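You operate a simulated robot arm through the tools that you are given. There is no shell and no other tool.

Carry out the task below with a simulated robot arm. There is one attempt and no reset: what you move stays moved.

JOB
Tip the cream plate's scraps into the brown tub and stack it on the blue plate.
Fine: move the red mug onto the cork mat, wipe its stain off with the pink cloth, cloth back. Spill none. Set down upright: red mug. What is to be rubbed or washed off counts as gone when no trace of it is left.

Only the result counts: the job must be done as asked and must still hold three seconds after the hand-in. Knocking over, shifting, dropping, spilling or breaking anything else fails it. Flat cloth is picked up by pressing the open fingertips on it (5 to 10 N) and closing them slowly along it; thin cloth reads only 2 to 8 mm in the jaws.

ROBOT AND FRAMES
A 7-joint arm with a four-finger gripper, fixed in place. Base frame: the origin is on the floor under the middle of its stand, x ahead of it, y to its left, z up; the work surface is at about z = 720. Readings come in mm, degrees, newtons and seconds.
It reaches about 1223 mm from its shoulder. Its first joint turns from -69.0 to 172.0 degrees. Payload 3.67 kg.
The tool frame sits at the grasp point between the pads (the TCP): z along the fingers, y along the line on which they close. The tips reach 28 mm beyond it. The gripper opens to 112 mm; its body begins 73 mm behind the TCP.
Orientation is that of the tool frame in the base frame, as a unit quaternion [w, x, y, z]. With the fingers straight down and closing along the base's y, the tool's x points along the base's -x, its y along +y and its z along -z.

CONTROLS
- The arm moves only by the tool play_rows. Its argument "deltas" is a list of rows, each a list of 7 numbers: the closure, from 0 (fully open) to 1 (shut), then the shift along the base's x, y, z in mm, then the turn, a rotation vector about the base's x, y, z in degrees. In form: [[hand, x, y, z, ax, ay, az], ...]. A call has 1 to 20 rows; each row shifts and turns the commanded pose from where the row before left it. A row lasts 0.2 s, in which the tool goes at most 50 mm and 8.6 degrees; a call with a longer step from one row to the next is refused whole, and so is a gripper value outside its range. A pose out of reach is approached as far as the arm can. The call stops where the force on the tool passes 40 N (or 10 N more than at its start, if that is more) or the arm is blocked; 0.2 s more then pass. Each finger travels about 102.5 mm/s and halts on what it meets, pressing with about 26 N; the grip force reading is that of the motor and also rises with nothing between the fingers. The clock runs only during rows and for 0.2 s after the last one: add rows that do not move to give the fingers time. It gives the time, the measured TCP pose, the force on the tool (base axes), the opening and the grip force at its end, in the units of the frame above (readings bear some noise), with the torque about the TCP (base axes, N m) and any sound that the robot's microphone picked up.
- Cameras (640 x 400 px; columns grow to the right, rows downward): "scene" is fixed at [399.9, -650.6, 1312.6]; the picture's right is [0.67, -0.75, 0.00], its down [-0.49, -0.44, -0.75] and it looks along [0.56, 0.50, -0.66] (base axes); focal length 214 px, centre (320, 200). "wrist" rides on the gripper at [60, -18, -104] in the tool frame; the picture's right is [0.29, 0.96, 0.00], its down [-0.80, 0.24, -0.55] and it looks along [-0.53, 0.16, 0.83] (tool axes); focal length 234 px, centre (320, 200). There is no depth. A picture from a camera that has moved, and an enlarged one, comes with that camera's place and axes in the base frame and with its lens.
- grab_frame(camera): a new picture of that camera. No time passes.
- lift_body(by): slides the trunk up (or, below 0, down) by that many mm; the arm rides with it, the base frame stays. It gives what a move gives, with no picture.
- zoom(camera, box): a new picture of the part [left, top, right, bottom] of that camera's present view, enlarged. No time passes.
- close_job(): hands the job in; it is judged then, once.

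Places have to be worked out from the pictures, the camera data and where the tool is seen. Open the gripper and draw the arm clear of the work before you hand the job in, unless the task says otherwise.

The tools are called after "Call:" as a command line: name --pt "numbers of a row" for each row, then --argument value for the rest, lists and objects as JSON in quotes. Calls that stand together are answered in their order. play_rows: Moves the arm, as the interface text tells. Its arguments: {"type":"object","properties":{"deltas":{"type":"array","items":{"type":"array","items":{"type":"number"}}}},"required":["deltas"]} The other tools are called the same way: lift_body (by) moves the trunk up or down; grab_frame (camera) takes a picture; zoom (camera, box) takes an enlarged picture of a part of a camera's view; close_job () hands the job in.

At the start:

```text
clock: 0.0
eef_pos: [734.0, -8.3, 1157.7]
tool_rot: [0.001, 0.0, 1.0, 0.0]
ft_force: [-1.0, 0.1, -0.7]
torque: [0.01, 0.01, 0.0]
grip_width: 112.0
grasp_force: 0.1
trunk travel left (down, up): [-575.0, 265.0]
```

scene: 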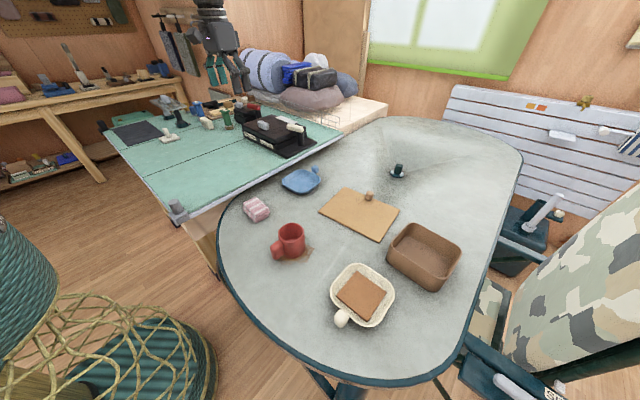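
wrist: 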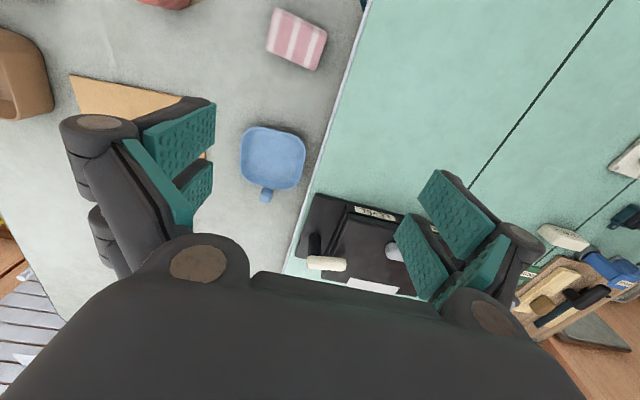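

I'll start by enlarging the views to locate the objects.

Call:
zoom --camera "scene" --box '[220, 150, 480, 340]'

Call:
zoom --camera "scene" --box '[230, 200, 330, 270]'

Call:
zoom --camera "scene" --box '[310, 210, 470, 335]'

Call:
zoom --camera "wrist" --box '[0, 0, 360, 225]'

```text
2.11 times, centred on (350, 245) of scene
camera zoom: at [399.9, -650.6, 1312.6], right [0.67, -0.75, 0.0], down [-0.49, -0.44, -0.75], along [0.56, 0.5, -0.66], focal length 452 px, centre (257, 105)
```

zoom: 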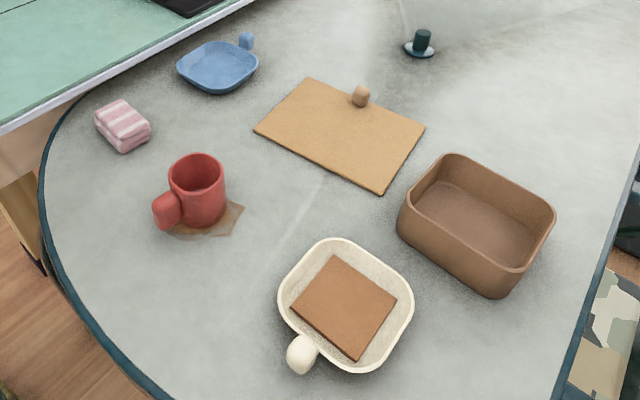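

```text
5.71 times, centred on (280, 235) of scene
camera zoom: at [399.9, -650.6, 1312.6], right [0.67, -0.75, 0.0], down [-0.49, -0.44, -0.75], along [0.56, 0.5, -0.66], focal length 1226 px, centre (549, 0)
```

zoom: 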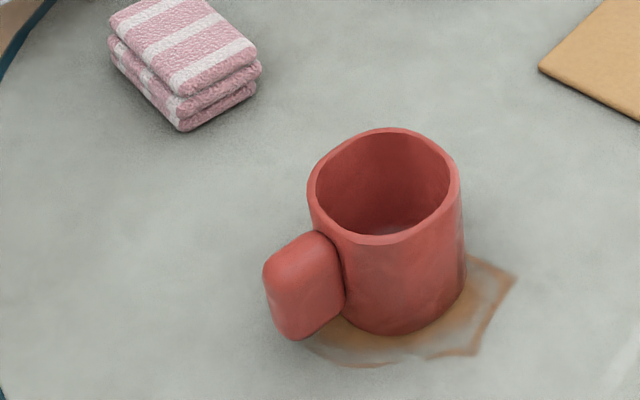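

```text
3.20 times, centred on (390, 272) of scene
camera zoom: at [399.9, -650.6, 1312.6], right [0.67, -0.75, 0.0], down [-0.49, -0.44, -0.75], along [0.56, 0.5, -0.66], focal length 686 px, centre (96, -32)
```

zoom: 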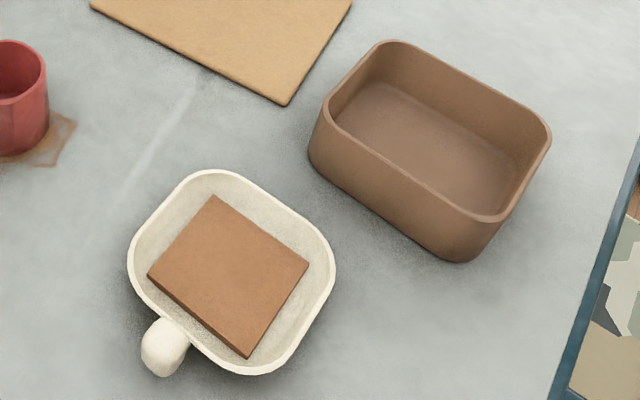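

```text
1.78 times, centred on (180, 112) of wrist
camera zoom: at [674.7, -27.4, 1259.9], right [-0.29, 0.96, 0.0], down [0.8, 0.24, 0.55], along [0.53, 0.16, -0.83], focal length 416 px, centre (569, 356)
```

zoom: 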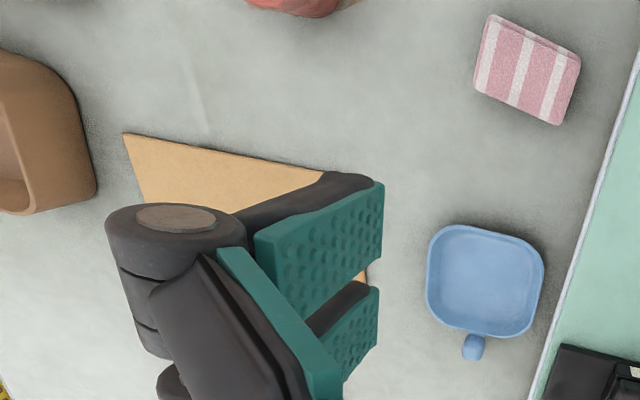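

The scene shows the cream plate near (675,-555) with a flat scrap, its handle toward -x, the tub near (875,-620), the mug near (660,-300), the cloth near (680,-68) and the blue plate near (930,-68). I'll fly the hand high over to the plate and mug side so the wrist camera can measure them.

Call:
play_rows --pt "0 0 -40 0 0 0 0" --pt "0 -5 -45 0 0 0 0" --pt "0 -10 -45 0 0 0 0" --pt "0 -10 -45 0 0 0 0" --pt "0 -10 -45 0 0 0 0" --pt "0 -10 -45 0 0 0 0" --pt "0 -10 -45 0 0 0 0" --pt "0 -10 -45 0 0 0 0" --pt "0 -5 -45 0 0 0 0" --pt "0 0 -20 0 0 0 0" --pt "0 0 0 0 0 0 0"

```text
clock: 2.4
eef_pos: [664.5, -430.6, 1160.1]
tool_rot: [0.0, 0.001, 1.0, 0.001]
ft_force: [-1.1, 0.4, -0.5]
torque: [-0.01, -0.02, 0.0]
grip_width: 112.0
grasp_force: 0.1
trunk travel left (down, up): [-575.0, 265.0]
```

The arm moved cleanly to (664,-431,1160). I'll take the wrist view from here.

Call:
grab_frame --camera "wrist"

Call:
grab_frame --camera "scene"

```text
taken
camera wrist: at [604.8, -449.6, 1262.6], right [-0.29, 0.96, 0.0], down [0.8, 0.24, 0.55], along [0.53, 0.16, -0.83], focal length 234 px, centre (320, 200)
```

wrist: 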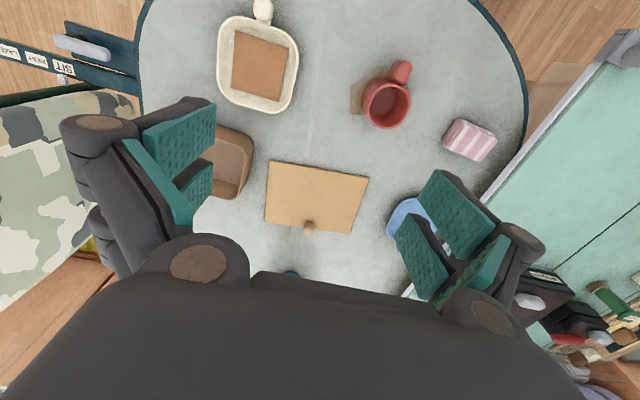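

```text
taken
```

scene: 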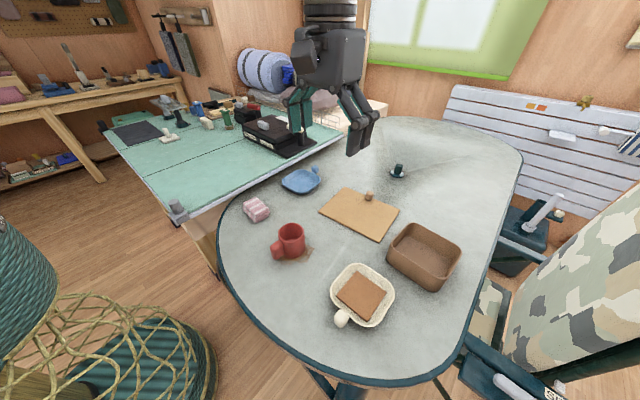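

Call:
zoom --camera "wrist" --box '[180, 0, 340, 120]'

Call:
zoom --camera "wrist" --box '[320, 40, 520, 190]'

Call:
zoom --camera "wrist" --box '[40, 90, 300, 285]'

```text
3.33 times, centred on (260, 60) of wrist
camera zoom: at [604.8, -449.6, 1262.6], right [-0.29, 0.96, 0.0], down [0.8, 0.24, 0.55], along [0.53, 0.16, -0.83], focal length 781 px, centre (520, 667)
```

zoom: 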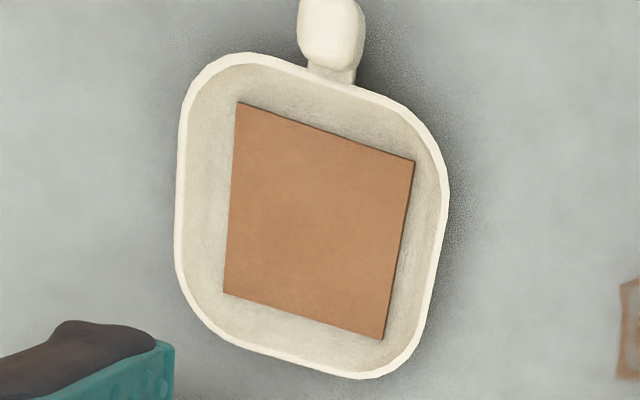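

```text
2.67 times, centred on (420, 115) of wrist
camera zoom: at [604.8, -449.6, 1262.6], right [-0.29, 0.96, 0.0], down [0.8, 0.24, 0.55], along [0.53, 0.16, -0.83], focal length 624 px, centre (53, 427)
```

zoom: 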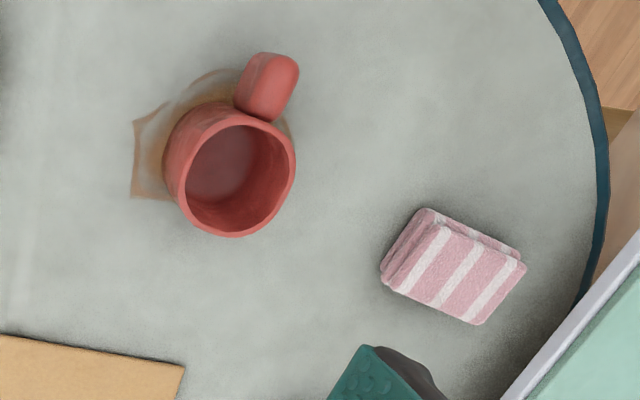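

```text
2.05 times, centred on (170, 188) of wrist
camera zoom: at [604.8, -449.6, 1262.6], right [-0.29, 0.96, 0.0], down [0.8, 0.24, 0.55], along [0.53, 0.16, -0.83], focal length 480 px, centre (628, 226)
```

zoom: 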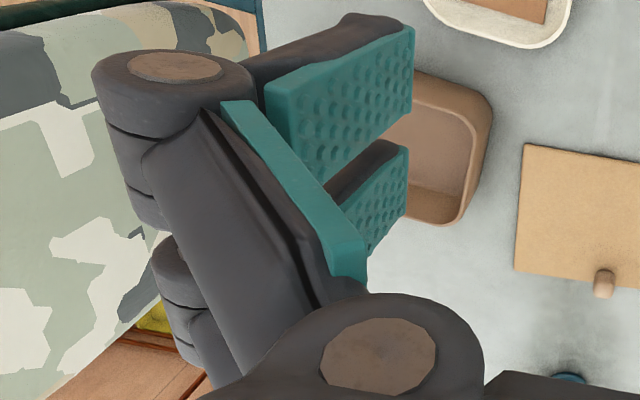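

Estimates now agree between the two cameras: mug centre about (658,-300) with its handle toward -x, mat centre about (955,-362), tub centre about (889,-628). I'll go above the mug at z about 900 to check alignment.

Call:
play_rows --pt "0 -1 26 -10 0 0 0" --pt "0 -1 26 -40 0 0 0" --pt "0 -1 26 -45 0 0 0" --pt "0 -1 26 -45 0 0 0" --pt "0 -1 26 -45 0 0 0" --pt "0 -1 0 -45 0 0 0" --pt "0 0 0 -30 0 0 0" --pt "0 0 0 0 0 0 0"

Call:
grab_frame --camera "wrist"

Call:
zoom --camera "scene" --box '[220, 130, 380, 280]'

```text
refused: row 3 steps farther than a row can; nothing moved
```

```text
taken
camera wrist: at [604.8, -449.6, 1262.6], right [-0.29, 0.96, 0.0], down [0.8, 0.24, 0.55], along [0.53, 0.16, -0.83], focal length 234 px, centre (320, 200)
```

wrist: 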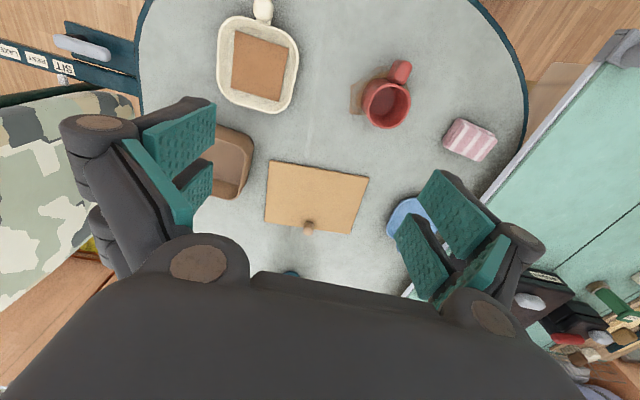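

```text
2.67 times, centred on (300, 205) of scene
camera zoom: at [399.9, -650.6, 1312.6], right [0.67, -0.75, 0.0], down [-0.49, -0.44, -0.75], along [0.56, 0.5, -0.66], focal length 572 px, centre (373, 187)
```

zoom: 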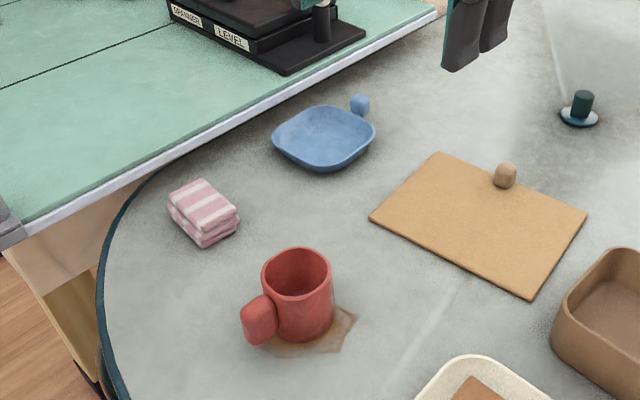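

The combined step was slightly over 50 mm, so nothing moved. I'll repeat it with smaller steps.

Call:
play_rows --pt "0 -1 20 -15 0 0 0" --pt "0 -1 25 -40 0 0 0" --pt "0 -1 25 -40 0 0 0" --pt "0 -1 25 -40 0 0 0" --pt "0 -1 25 -40 0 0 0" --pt "0 -1 10 -45 0 0 0" --pt "0 0 0 -40 0 0 0" --pt "0 0 0 0 0 0 0"

Call:
grab_frame --camera "wrist"

Call:
zoom --camera "scene" --box '[220, 130, 380, 280]'

```text
clock: 4.2
eef_pos: [656.6, -296.9, 893.4]
tool_rot: [0.001, 0.0, 1.0, 0.0]
ft_force: [-0.2, 0.8, 0.8]
torque: [-0.01, -0.03, -0.02]
grip_width: 111.9
grasp_force: 0.0
trunk travel left (down, up): [-575.0, 265.0]
```

```text
taken
camera wrist: at [597.4, -315.3, 996.9], right [-0.29, 0.96, 0.0], down [0.8, 0.24, 0.55], along [0.53, 0.16, -0.83], focal length 234 px, centre (320, 200)
```

wrist: 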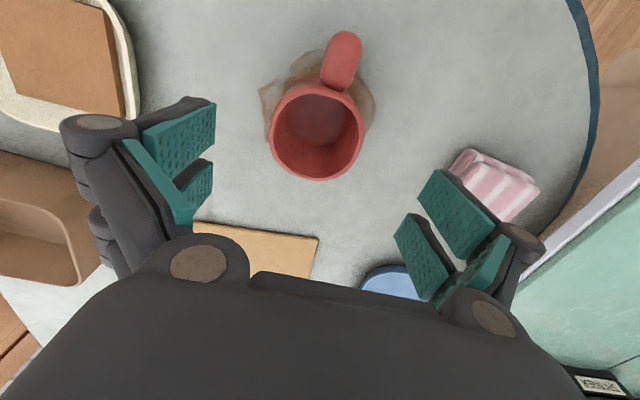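

```text
2.67 times, centred on (300, 205) of scene
camera zoom: at [399.9, -650.6, 1312.6], right [0.67, -0.75, 0.0], down [-0.49, -0.44, -0.75], along [0.56, 0.5, -0.66], focal length 572 px, centre (373, 187)
```

zoom: 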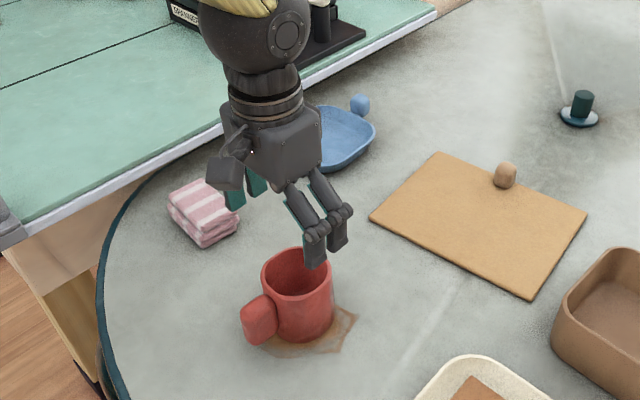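

The mug rim centre works out at (657.5,-300), rim height about z 803, diameter about 80. I'll centre over it, descend to TCP z 766, then close.

Call:
play_rows --pt "0 0.5 -3 0 0 0 0" --pt "0 0 0 -35 0 0 0" --pt "0 0 0 -35 0 0 0" --pt "0 0 0 -30 0 0 0" --pt "0 0 0 -20 0 0 0" --pt "0 0 0 -7 0 0 0" --pt "0 0 0 0 0 0 0"

Call:
grab_frame --camera "wrist"

Call:
zoom --camera "scene" --box '[240, 150, 340, 270]'

```text
clock: 5.8
eef_pos: [659.3, -300.7, 768.7]
tool_rot: [0.0, 0.0, 1.0, -0.001]
ft_force: [0.1, -0.4, 0.2]
torque: [-0.01, 0.01, -0.02]
grip_width: 112.1
grasp_force: 0.0
trunk travel left (down, up): [-575.0, 265.0]
```

```text
taken
camera wrist: at [599.6, -319.3, 873.1], right [-0.29, 0.96, 0.0], down [0.8, 0.24, 0.55], along [0.53, 0.16, -0.83], focal length 234 px, centre (320, 200)
```

wrist: 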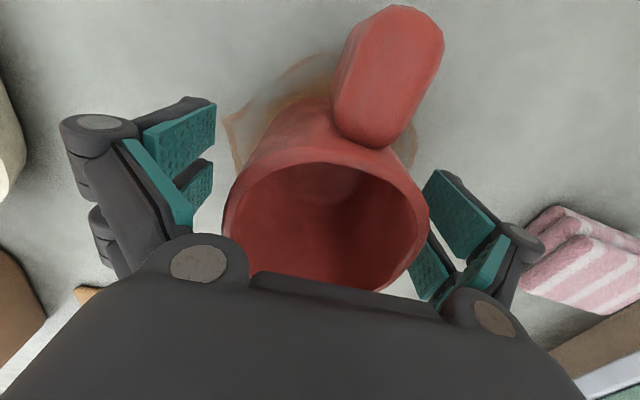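

```text
3.33 times, centred on (290, 210) of scene
camera zoom: at [399.9, -650.6, 1312.6], right [0.67, -0.75, 0.0], down [-0.49, -0.44, -0.75], along [0.56, 0.5, -0.66], focal length 715 px, centre (420, 167)
```

zoom: 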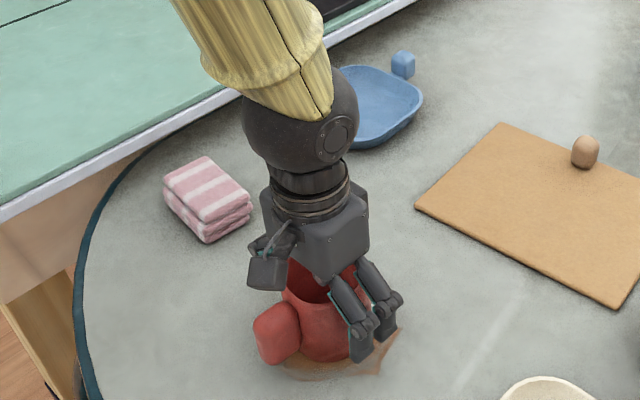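

The fingers straddle the mug symmetrically with no contact. I'll close gently on it.

Call:
play_rows --pt "0.12 0 0 0 0 0 0" --pt "0.22 0 0 0 0 0 0" --pt "0.3 0 0 0 0 0 0" --pt "0.4 0 0 0 0 0 0" --pt "0.5 0 0 0 0 0 0" --pt "0.6 0 0 0 0 0 0"

Call:
grab_frame --camera "wrist"

```text
clock: 7.2
eef_pos: [659.7, -301.1, 770.2]
tool_rot: [-0.001, 0.0, 1.0, 0.0]
ft_force: [0.6, 0.0, 2.7]
torque: [-0.03, 0.09, -0.01]
grip_width: 77.8
grasp_force: 26.4
trunk travel left (down, up): [-575.0, 265.0]
```

```text
taken
camera wrist: at [599.6, -319.3, 873.3], right [-0.29, 0.96, 0.0], down [0.8, 0.24, 0.55], along [0.53, 0.16, -0.83], focal length 234 px, centre (320, 200)
```

wrist: 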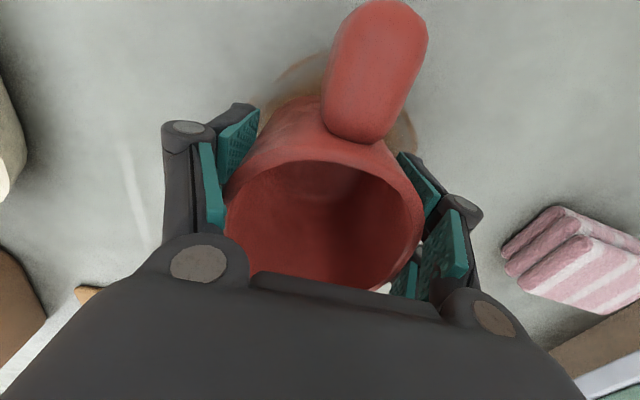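

Grip holds at 77.8 mm with 26 N. I'll lift slowly straight up by about 100 mm.

Call:
play_rows --pt "0.6 0 0 3 0 0 0" --pt "0.6 0 0 6 0 0 0" --pt "0.6 0 0 10 0 0 0" --pt "0.6 0 0 14 0 0 0" --pt "0.6 0 0 16 0 0 0" --pt "0.6 0 0 16 0 0 0" --pt "0.6 0 0 14 0 0 0" --pt "0.6 0 0 10 0 0 0" --pt "0.6 0 0 6 0 0 0" --pt "0.6 0 0 3 0 0 0" --pt "0.6 0 0 0 0 0 0"

Call:
zoom --camera "scene" --box '[230, 130, 350, 270]'

Call:
grab_frame --camera "wrist"

```text
clock: 9.6
eef_pos: [657.5, -301.5, 868.0]
tool_rot: [0.001, 0.0, 1.0, 0.0]
ft_force: [-0.6, 0.5, -0.3]
torque: [0.02, -0.03, -0.03]
grip_width: 77.8
grasp_force: 25.6
trunk travel left (down, up): [-575.0, 265.0]
```

```text
2.86 times, centred on (290, 200) of scene
camera zoom: at [399.9, -650.6, 1312.6], right [0.67, -0.75, 0.0], down [-0.49, -0.44, -0.75], along [0.56, 0.5, -0.66], focal length 613 px, centre (406, 200)
```

zoom: 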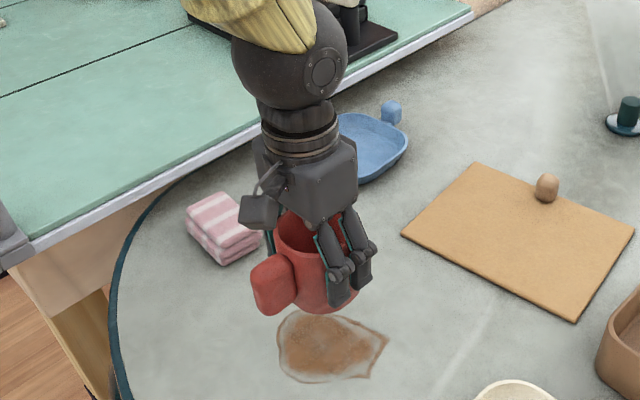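

```text
taken
camera wrist: at [599.0, -321.0, 971.6], right [-0.29, 0.96, 0.0], down [0.8, 0.24, 0.55], along [0.53, 0.16, -0.83], focal length 234 px, centre (320, 200)
```

wrist: 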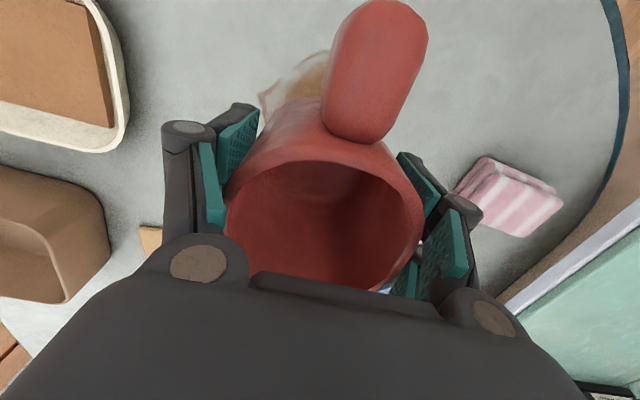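

The mug is up and level, and the stain is fully visible on the table. I'll carry it smoothly at this height to above the mat at about (935,-365).

Call:
play_rows --pt "0.6 5 -1.1 0 0 0 0" --pt "0.6 10 -2.3 0 0 0 0" --pt "0.6 15 -3.4 0 0 0 0" --pt "0.6 20 -4.6 0 0 0 0" --pt "0.6 25 -5.7 0 0 0 0" --pt "0.6 25 -5.7 0 0 0 0" --pt "0.6 25 -5.7 0 0 0 0" --pt "0.6 25 -5.7 0 0 0 0" --pt "0.6 25 -5.7 0 0 0 0" --pt "0.6 25 -5.7 0 0 0 0" --pt "0.6 22 -5 0 0 0 0" --pt "0.6 18 -4.1 0 0 0 0" --pt "0.6 14 -3.2 0 0 0 0" --pt "0.6 10 -2.3 0 0 0 0" --pt "0.6 8 -1.8 0 0 0 0" --pt "0.6 5 -1.1 0 0 0 0" --pt "0.6 0 0 0 0 0 0"

Call:
grab_frame --camera "scene"

Call:
grab_frame --camera "wrist"

```text
clock: 13.2
eef_pos: [935.4, -364.6, 867.6]
tool_rot: [0.0, 0.0, 1.0, 0.0]
ft_force: [0.3, 0.1, -1.6]
torque: [0.02, -0.03, -0.01]
grip_width: 77.9
grasp_force: 25.7
trunk travel left (down, up): [-575.0, 265.0]
```

```text
taken
```

scene: 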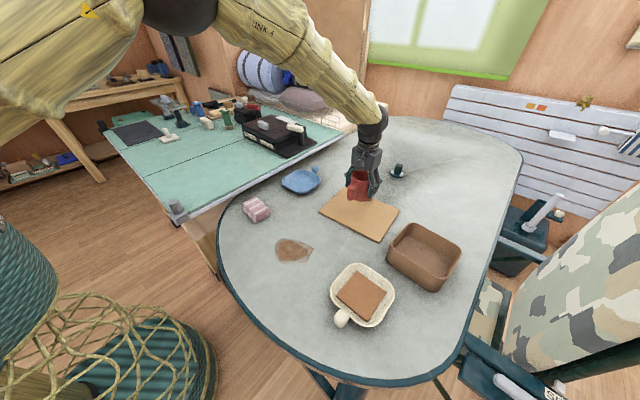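

```text
taken
camera wrist: at [876.4, -383.6, 970.6], right [-0.29, 0.96, 0.0], down [0.8, 0.24, 0.55], along [0.53, 0.16, -0.83], focal length 234 px, centre (320, 200)
```

wrist: 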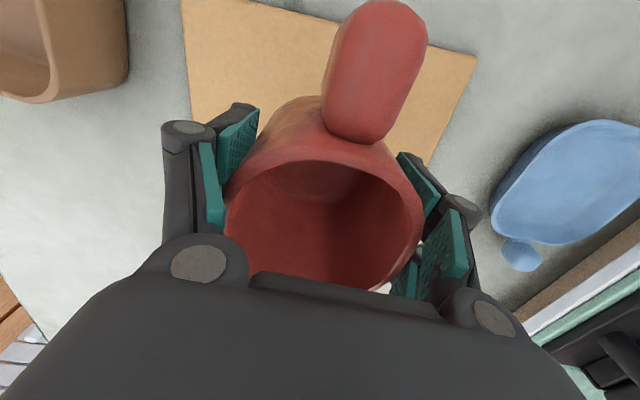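

The hand reaches (935,-365) easily, and the wrist view confirms the mat corner at (843,-246), so the mug will sit well on the mat. I'll lower it to just above the mat.

Call:
play_rows --pt "0.6 0 0 -4 0 0 0" --pt "0.6 0 0 -8 0 0 0" --pt "0.6 0 0 -12 0 0 0" --pt "0.6 0 0 -16 0 0 0" --pt "0.6 0 0 -16 0 0 0" --pt "0.6 0 0 -14 0 0 0" --pt "0.6 0 0 -9 0 0 0" --pt "0.6 0 0 -5 0 0 0" --pt "0.6 0 0 -3 0 0 0" --pt "0.6 0 0 0 0 0 0"

Call:
zoom --camera "scene" --box '[310, 120, 420, 250]'

```text
clock: 15.4
eef_pos: [936.2, -364.3, 780.6]
tool_rot: [0.0, 0.001, 1.0, -0.001]
ft_force: [0.7, 0.6, -0.9]
torque: [0.01, 0.0, 0.0]
grip_width: 77.7
grasp_force: 26.1
trunk travel left (down, up): [-575.0, 265.0]
```

```text
3.08 times, centred on (365, 185) of scene
camera zoom: at [399.9, -650.6, 1312.6], right [0.67, -0.75, 0.0], down [-0.49, -0.44, -0.75], along [0.56, 0.5, -0.66], focal length 660 px, centre (182, 246)
```

zoom: 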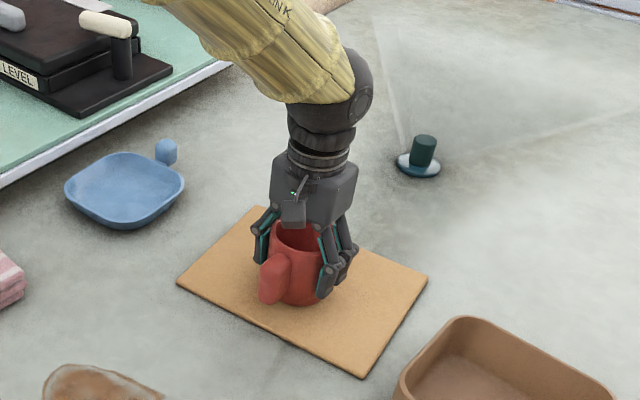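

Still no contact at TCP z 780.6. I'll creep down in 1.5 mm steps and watch the vertical force.

Call:
play_rows --pt "0.6 0 0 -1.5 0 0 0" --pt "0.6 0 0 -1.5 0 0 0" --pt "0.6 0 0 0 0 0 0"

```text
clock: 16.2
eef_pos: [935.5, -364.9, 779.1]
tool_rot: [0.0, 0.0, 1.0, 0.0]
ft_force: [0.8, -1.4, 5.8]
torque: [-0.07, 0.21, 0.05]
grip_width: 77.4
grasp_force: 26.1
trunk travel left (down, up): [-575.0, 265.0]
```

The mug touches the mat (about 6 N at z 779). I'll open the fingers gradually and check that it stands.

Call:
play_rows --pt "0.4 0 0 0 0 0 0" --pt "0.32 0 0 0 0 0 0" --pt "0.28 0 0 0 0 0 0" --pt "0.22 0 0 0 0 0 0" --pt "0.14 0 0 0 0 0 0" --pt "0.05 0 0 0 0 0 0" --pt "0 0 0 0 0 0 0" --pt "0 0 0 0 0 0 0"

Call:
grab_frame --camera "wrist"

Call:
zoom --camera "scene" --box '[310, 120, 420, 250]'

```text
clock: 18.0
eef_pos: [935.4, -364.3, 777.3]
tool_rot: [0.0, 0.0, 1.0, 0.0]
ft_force: [0.0, 0.3, -0.4]
torque: [0.02, 0.0, 0.01]
grip_width: 112.1
grasp_force: 0.0
trunk travel left (down, up): [-575.0, 265.0]
```

```text
taken
camera wrist: at [875.9, -383.8, 880.3], right [-0.29, 0.96, 0.0], down [0.8, 0.24, 0.55], along [0.53, 0.16, -0.83], focal length 234 px, centre (320, 200)
```

wrist: 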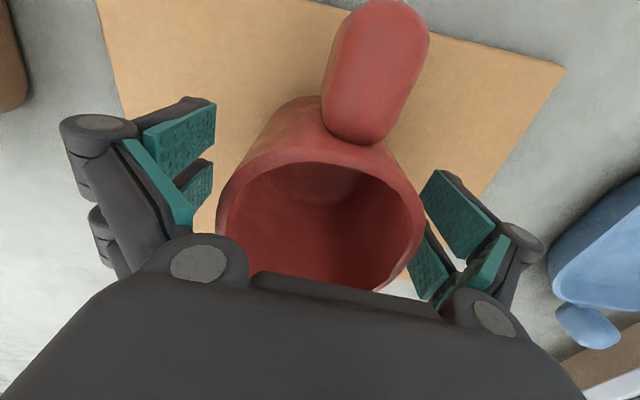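

```text
3.08 times, centred on (365, 185) of scene
camera zoom: at [399.9, -650.6, 1312.6], right [0.67, -0.75, 0.0], down [-0.49, -0.44, -0.75], along [0.56, 0.5, -0.66], focal length 660 px, centre (182, 246)
```

zoom: 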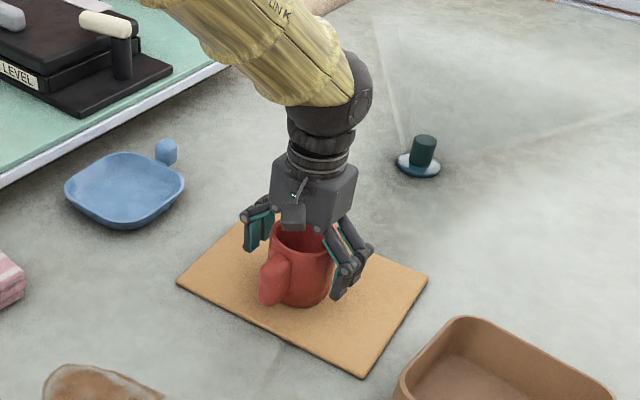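

The mug stands upright on the mat, released. I'll rise straight up, then travel to above the cream plate's handle.

Call:
play_rows --pt "0 0 0 5 0 0 0" --pt "0 0 0 15 0 0 0" --pt "0 0 0 30 0 0 0" --pt "0 0 0 45 0 0 0" --pt "0 0 0 45 0 0 0" --pt "0 0 0 40 0 0 0" --pt "0 0 0 20 0 0 0" --pt "0 -25 -10 0 0 0 0" --pt "0 -40 -22 0 0 0 0" --pt "0 -40 -22 0 0 0 0" --pt "0 -40 -22 0 0 0 0" --pt "0 -40 -22 0 0 0 0" --pt "0 -40 -22 0 0 0 0" --pt "0 -40 -22 0 0 0 0" --pt "0 -40 -22 0 0 0 0" --pt "0 -30 -20 0 0 0 0" --pt "0 -10 -10 0 0 0 0" --pt "0 0 0 0 0 0 0"

Call:
grab_frame --camera "wrist"

Call:
grab_frame --camera "scene"

```text
clock: 21.8
eef_pos: [590.2, -556.3, 976.7]
tool_rot: [0.0, 0.0, 1.0, -0.001]
ft_force: [0.6, 0.0, 0.2]
torque: [0.0, -0.02, -0.02]
grip_width: 111.9
grasp_force: 0.0
trunk travel left (down, up): [-575.0, 265.0]
```

```text
taken
camera wrist: at [531.9, -576.3, 1079.7], right [-0.29, 0.96, 0.0], down [0.8, 0.24, 0.55], along [0.53, 0.16, -0.83], focal length 234 px, centre (320, 200)
```

wrist: 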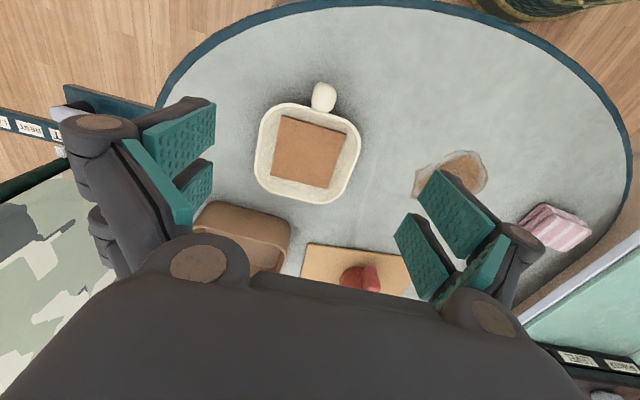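

```text
taken
```

scene: 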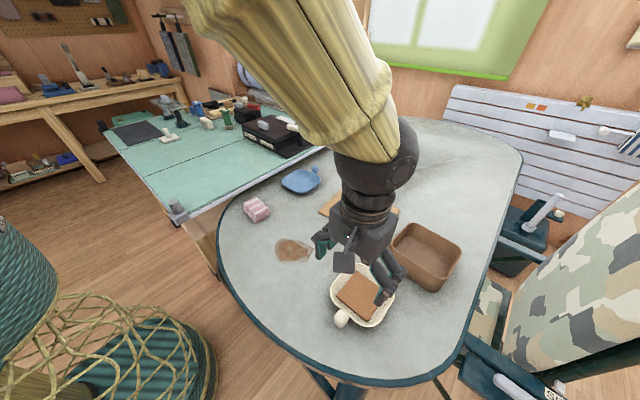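

Call:
zoom --camera "wrist" --box '[230, 60, 390, 220]'

Call:
zoom --camera "wrist" --box '[290, 70, 360, 120]'

Call:
zoom --camera "scene" --box '[320, 280, 380, 330]'

Call:
zoom --camera "wrist" --box '[400, 130, 520, 220]'

```text
2.50 times, centred on (310, 140) of wrist
camera zoom: at [531.9, -576.3, 1079.7], right [-0.29, 0.96, 0.0], down [0.8, 0.24, 0.55], along [0.53, 0.16, -0.83], focal length 585 px, centre (345, 350)
```

zoom: 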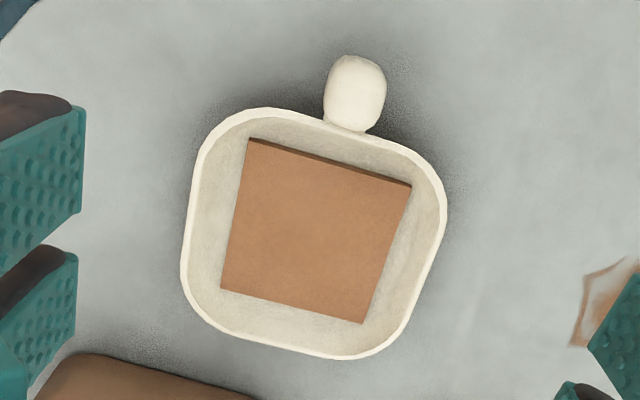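

```text
8.00 times, centred on (325, 95) of wrist
camera zoom: at [531.9, -576.3, 1079.7], right [-0.29, 0.96, 0.0], down [0.8, 0.24, 0.55], along [0.53, 0.16, -0.83], focal length 1873 px, centre (280, 1040)
```

zoom: 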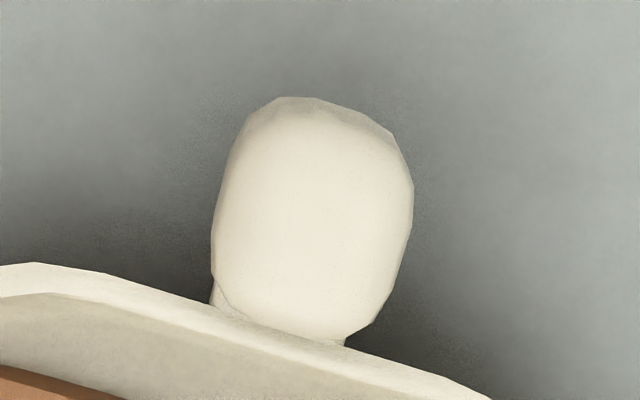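

```text
8.00 times, centred on (350, 305) of scene
camera zoom: at [399.9, -650.6, 1312.6], right [0.67, -0.75, 0.0], down [-0.49, -0.44, -0.75], along [0.56, 0.5, -0.66], focal length 1716 px, centre (80, -640)
```

zoom: 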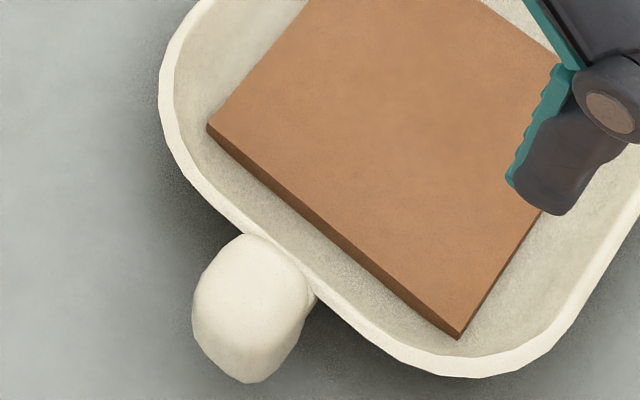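

```text
4.44 times, centred on (460, 175) of wrist
camera zoom: at [531.9, -576.3, 1079.7], right [-0.29, 0.96, 0.0], down [0.8, 0.24, 0.55], along [0.53, 0.16, -0.83], focal length 1041 px, centre (-302, 311)
```

zoom: 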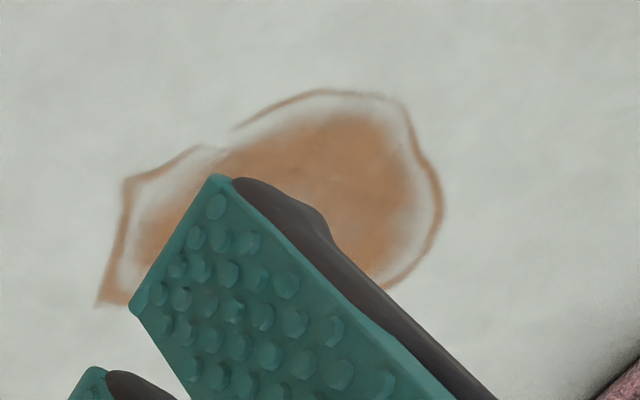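

The knob handle triangulates to about (587.5,-554,743), roughly 35 mm on a side, and the rim edge is at x of about 607. I'll grasp it with the fingers vertical and slightly behind its centre, so the front pads clear the rim. First I'll go down to z 810 with the jaws half closed and look.

Call:
play_rows --pt "0.1 -2 1 -20 0 0 0" --pt "0.2 -4 1 -40 0 0 0" --pt "0.3 -4 0 -40 0 0 0" --pt "0.4 -2 0 -40 0 0 0" --pt "0.4 0 0 -27 0 0 0" --pt "0.4 0 0 0 0 0 0"

Call:
grab_frame --camera "wrist"

Call:
zoom --camera "scene" --box '[300, 230, 420, 340]'

```text
clock: 23.2
eef_pos: [576.5, -557.6, 813.2]
tool_rot: [0.0, 0.0, 1.0, 0.0]
ft_force: [-0.1, 0.9, -0.3]
torque: [-0.05, -0.03, 0.0]
grip_width: 67.2
grasp_force: 0.0
trunk travel left (down, up): [-575.0, 265.0]
```

```text
taken
camera wrist: at [517.6, -577.6, 915.5], right [-0.29, 0.96, 0.0], down [0.8, 0.24, 0.55], along [0.53, 0.16, -0.83], focal length 234 px, centre (320, 200)
```

wrist: 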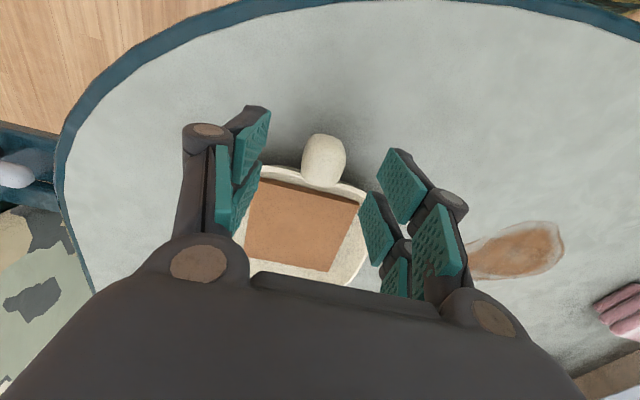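

```text
3.64 times, centred on (360, 285) of scene
camera zoom: at [399.9, -650.6, 1312.6], right [0.67, -0.75, 0.0], down [-0.49, -0.44, -0.75], along [0.56, 0.5, -0.66], focal length 780 px, centre (174, -109)
```

zoom: 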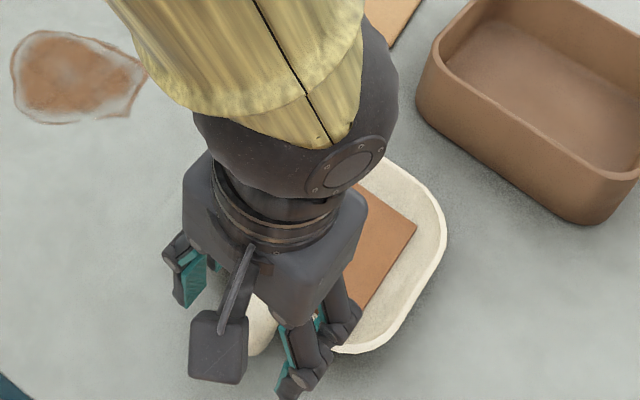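

In the wrist view the knob sits about 12.6 mm ahead of and 7 mm to the +y side of the TCP. I'll shift +6.5 in y and descend to z about 752.

Call:
play_rows --pt "0.4 0 6.5 0 0 0 0" --pt "0.4 0 0 -15 0 0 0" --pt "0.4 0 0 -20 0 0 0" --pt "0.4 0 0 -15 0 0 0" --pt "0.4 0 0 -8 0 0 0" --pt "0.4 0 0 0 0 0 0"

Call:
grab_frame --camera "wrist"

Call:
zoom --camera "scene" --box '[300, 230, 420, 340]'

```text
clock: 24.6
eef_pos: [578.1, -548.6, 754.1]
tool_rot: [0.0, 0.0, 1.0, 0.0]
ft_force: [0.3, 0.1, -0.8]
torque: [-0.02, -0.01, 0.0]
grip_width: 67.2
grasp_force: 0.1
trunk travel left (down, up): [-575.0, 265.0]
```

```text
taken
camera wrist: at [518.5, -568.2, 857.2], right [-0.29, 0.96, 0.0], down [0.8, 0.24, 0.55], along [0.53, 0.16, -0.83], focal length 234 px, centre (320, 200)
```

wrist: 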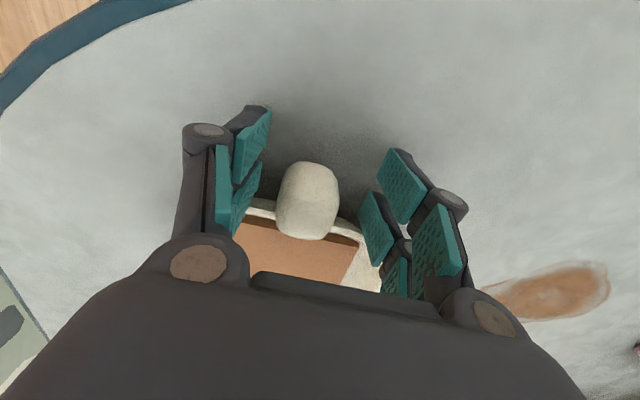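

```text
3.64 times, centred on (360, 285) of scene
camera zoom: at [399.9, -650.6, 1312.6], right [0.67, -0.75, 0.0], down [-0.49, -0.44, -0.75], along [0.56, 0.5, -0.66], focal length 780 px, centre (174, -109)
```

zoom: 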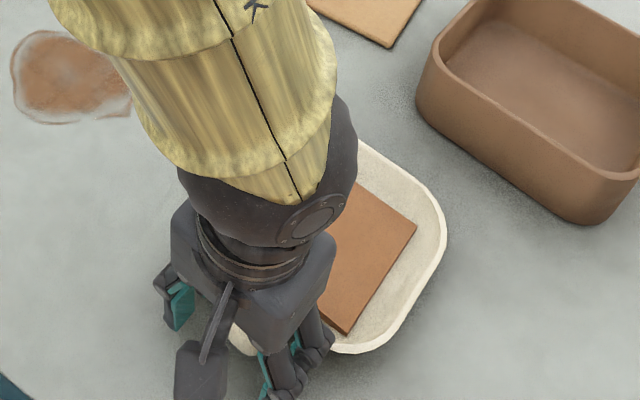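

The knob is centred about 15 mm ahead of the TCP, within the front pads, and 2.6 mm toward -y. I'll nudge by (-1.5,-2.5) and close slowly on it.

Call:
play_rows --pt "0.4 -1.5 -2.5 0 0 0 0" --pt "0.5 0 0 0 0 0 0" --pt "0.56 0 0 0 0 0 0" --pt "0.62 0 0 0 0 0 0" --pt "0.66 0 0 0 0 0 0" --pt "0.7 0 0 0 0 0 0" --pt "0.74 0 0 0 0 0 0" --pt "0.78 0 0 0 0 0 0" --pt "0.82 0 0 0 0 0 0"

Call:
grab_frame --camera "wrist"

```text
clock: 26.6
eef_pos: [577.0, -552.3, 754.3]
tool_rot: [0.0, 0.0, 1.0, 0.001]
ft_force: [0.4, -0.1, 0.7]
torque: [-0.03, -0.03, -0.08]
grip_width: 29.1
grasp_force: 25.4
trunk travel left (down, up): [-575.0, 265.0]
```

```text
taken
camera wrist: at [517.5, -571.1, 856.9], right [-0.29, 0.96, 0.0], down [0.8, 0.24, 0.55], along [0.53, 0.16, -0.83], focal length 234 px, centre (320, 200)
```

wrist: 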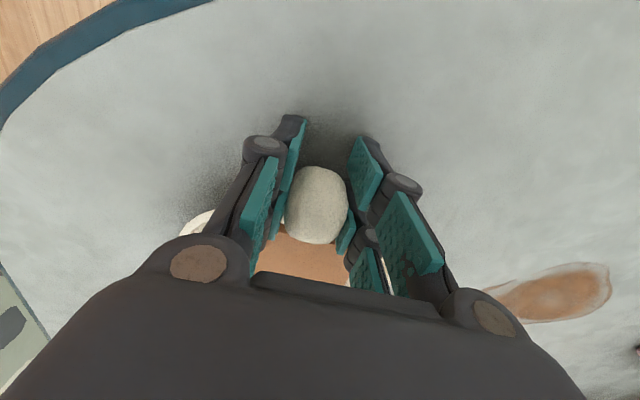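

The knob is gripped at 29 mm and 25 N. I'll lift slowly about 12 mm and check whether the plate stays level.

Call:
play_rows --pt "0.85 0 0 2 0 0 0" --pt "0.85 0 0 3 0 0 0" --pt "0.85 0 0 4 0 0 0" --pt "0.85 0 0 4 0 0 0" --pt "0.85 0 0 0 0 0 0" --pt "0.85 0 0 0 0 0 0"

Call:
grab_frame --camera "wrist"

Call:
zoom --camera "scene" --box '[300, 230, 420, 340]'

```text
clock: 28.0
eef_pos: [576.7, -551.6, 764.9]
tool_rot: [0.0, -0.001, 1.0, 0.0]
ft_force: [-0.6, 0.6, -2.2]
torque: [-0.04, 0.15, 0.04]
grip_width: 29.1
grasp_force: 26.5
trunk travel left (down, up): [-575.0, 265.0]
```

```text
taken
camera wrist: at [517.4, -571.4, 868.5], right [-0.29, 0.96, 0.0], down [0.8, 0.24, 0.55], along [0.53, 0.16, -0.83], focal length 234 px, centre (320, 200)
```

wrist: 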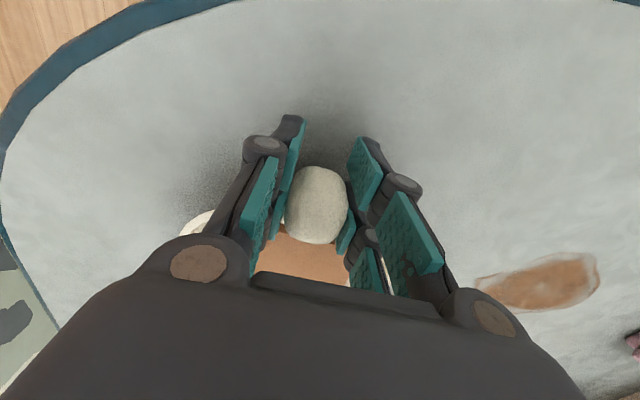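

```text
3.64 times, centred on (360, 285) of scene
camera zoom: at [399.9, -650.6, 1312.6], right [0.67, -0.75, 0.0], down [-0.49, -0.44, -0.75], along [0.56, 0.5, -0.66], focal length 780 px, centre (174, -109)
```

zoom: 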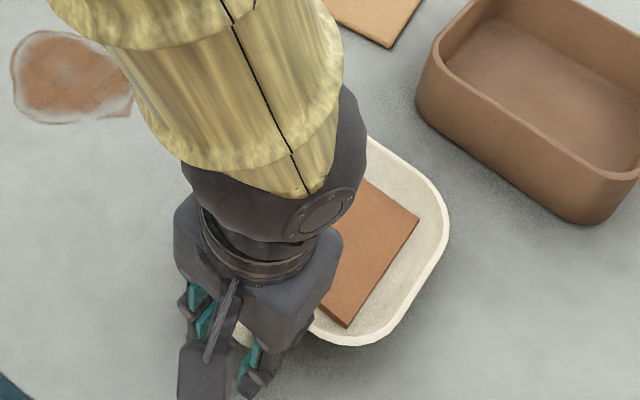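

The plate seems to have come up level with little load (about 2 N and 0.15 N m). I'll lift further and check again.

Call:
play_rows --pt "0.85 0 0 5 0 0 0" --pt "0.85 0 0 10 0 0 0" --pt "0.85 0 0 15 0 0 0" --pt "0.85 0 0 20 0 0 0" --pt "0.85 0 0 20 0 0 0" --pt "0.85 0 0 20 0 0 0" --pt "0.85 0 0 20 0 0 0" --pt "0.85 0 0 15 0 0 0" --pt "0.85 0 0 10 0 0 0" --pt "0.85 0 0 5 0 0 0" --pt "0.85 0 0 0 0 0 0"

Call:
grab_frame --camera "scene"

Call:
zoom --camera "scene" --box '[290, 180, 420, 320]'

Call:
grab_frame --camera "wrist"

```text
clock: 30.4
eef_pos: [574.9, -552.0, 905.0]
tool_rot: [0.0, 0.0, 1.0, 0.0]
ft_force: [0.6, -0.7, -1.6]
torque: [0.0, 0.13, -0.01]
grip_width: 29.1
grasp_force: 26.2
trunk travel left (down, up): [-575.0, 265.0]
```

```text
taken
```

scene: 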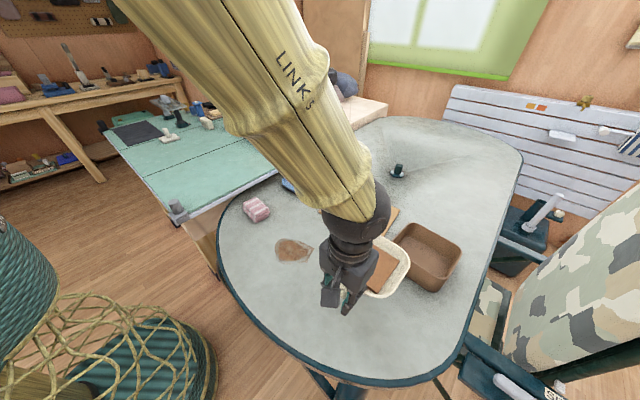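

```text
2.86 times, centred on (355, 250) of scene
camera zoom: at [399.9, -650.6, 1312.6], right [0.67, -0.75, 0.0], down [-0.49, -0.44, -0.75], along [0.56, 0.5, -0.66], focal length 613 px, centre (220, 57)
```

zoom: 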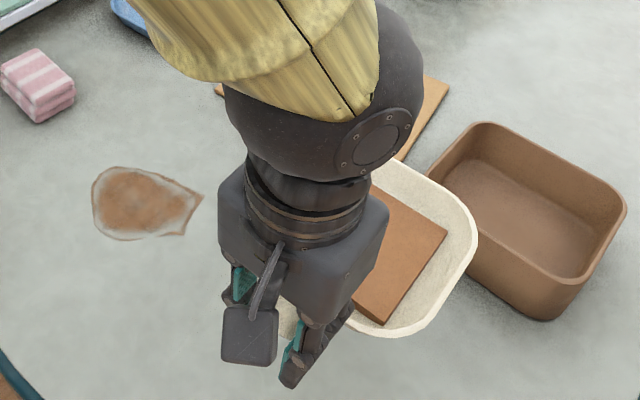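

```text
taken
camera wrist: at [516.6, -571.2, 1008.8], right [-0.29, 0.96, 0.0], down [0.8, 0.24, 0.55], along [0.53, 0.16, -0.83], focal length 234 px, centre (320, 200)
```

wrist: 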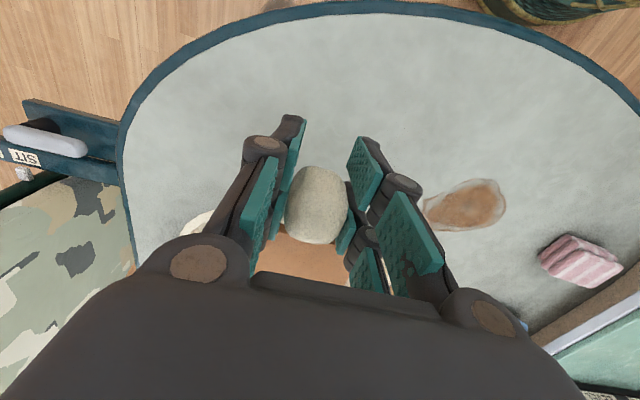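

The plate is held level and the scrap hasn't moved. I'll turn the hand -90° about z while carrying the plate over the tub, so the handle ends on the +y side and the plate centre is over the tub.

Call:
play_rows --pt "0.85 10 2.4 0 0 0 -3" --pt "0.85 20 2.4 0 0 0 -6" --pt "0.85 25 2.4 0 0 0 -8" --pt "0.85 25 2.4 0 0 0 -8" --pt "0.85 25 2.4 0 0 0 -8" --pt "0.85 28 2.4 0 0 0 -8" --pt "0.85 30 2.4 0 0 0 -8" --pt "0.85 30 2.4 0 0 0 -8" --pt "0.85 30 2.4 0 0 0 -8" --pt "0.85 28 2.4 0 0 0 -8" --pt "0.85 25 2.4 0 0 0 -8" --pt "0.85 20 2.4 0 0 0 -6" --pt "0.85 17 2.4 0 0 0 -3" --pt "0.85 0 0 0 0 0 0" --pt "0.85 0 0 0 0 0 0"

Call:
grab_frame --camera "scene"

Call:
zoom --camera "scene" --box '[340, 140, 500, 300]'

Call:
grab_frame --camera "wrist"

```text
clock: 33.6
eef_pos: [888.8, -521.7, 903.8]
tool_rot: [0.0, 0.707, 0.707, 0.0]
ft_force: [0.5, 0.3, -1.5]
torque: [0.13, 0.0, 0.02]
grip_width: 29.2
grasp_force: 26.3
trunk travel left (down, up): [-575.0, 265.0]
```

```text
taken
```

scene: 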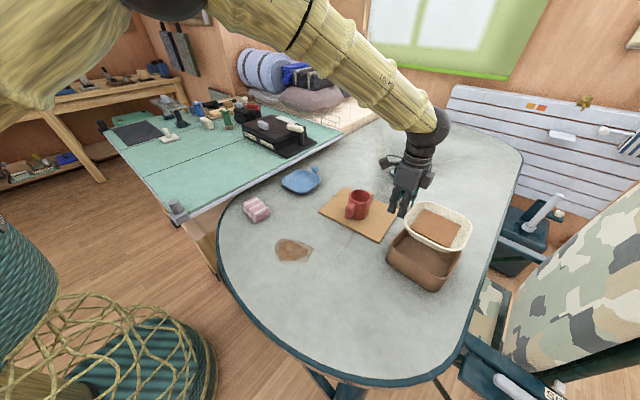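

```text
2.50 times, centred on (420, 220) of scene
camera zoom: at [399.9, -650.6, 1312.6], right [0.67, -0.75, 0.0], down [-0.49, -0.44, -0.75], along [0.56, 0.5, -0.66], focal length 536 px, centre (70, 150)
```

zoom: 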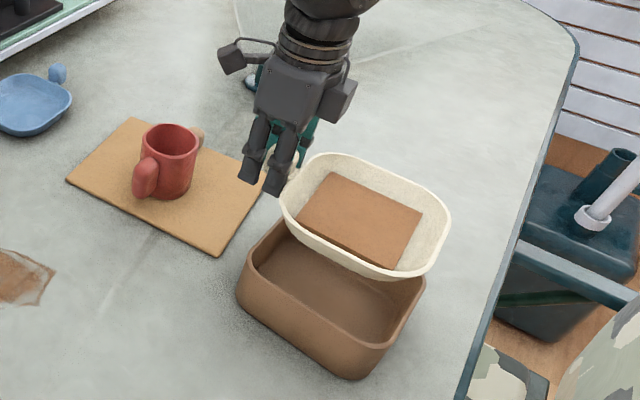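

```text
taken
camera wrist: at [871.8, -463.4, 1007.4], right [0.96, 0.29, 0.0], down [0.24, -0.8, 0.55], along [0.16, -0.53, -0.83], focal length 234 px, centre (320, 200)
```

wrist: 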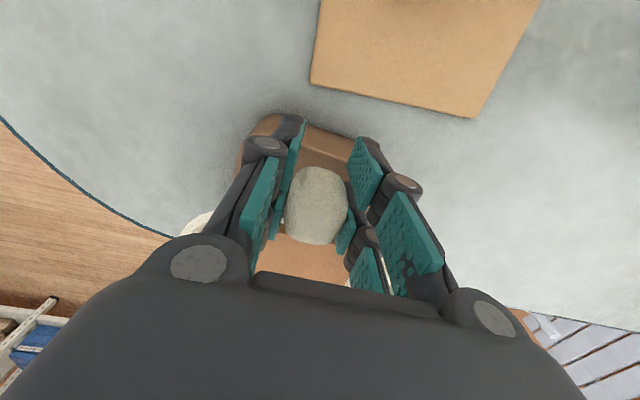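

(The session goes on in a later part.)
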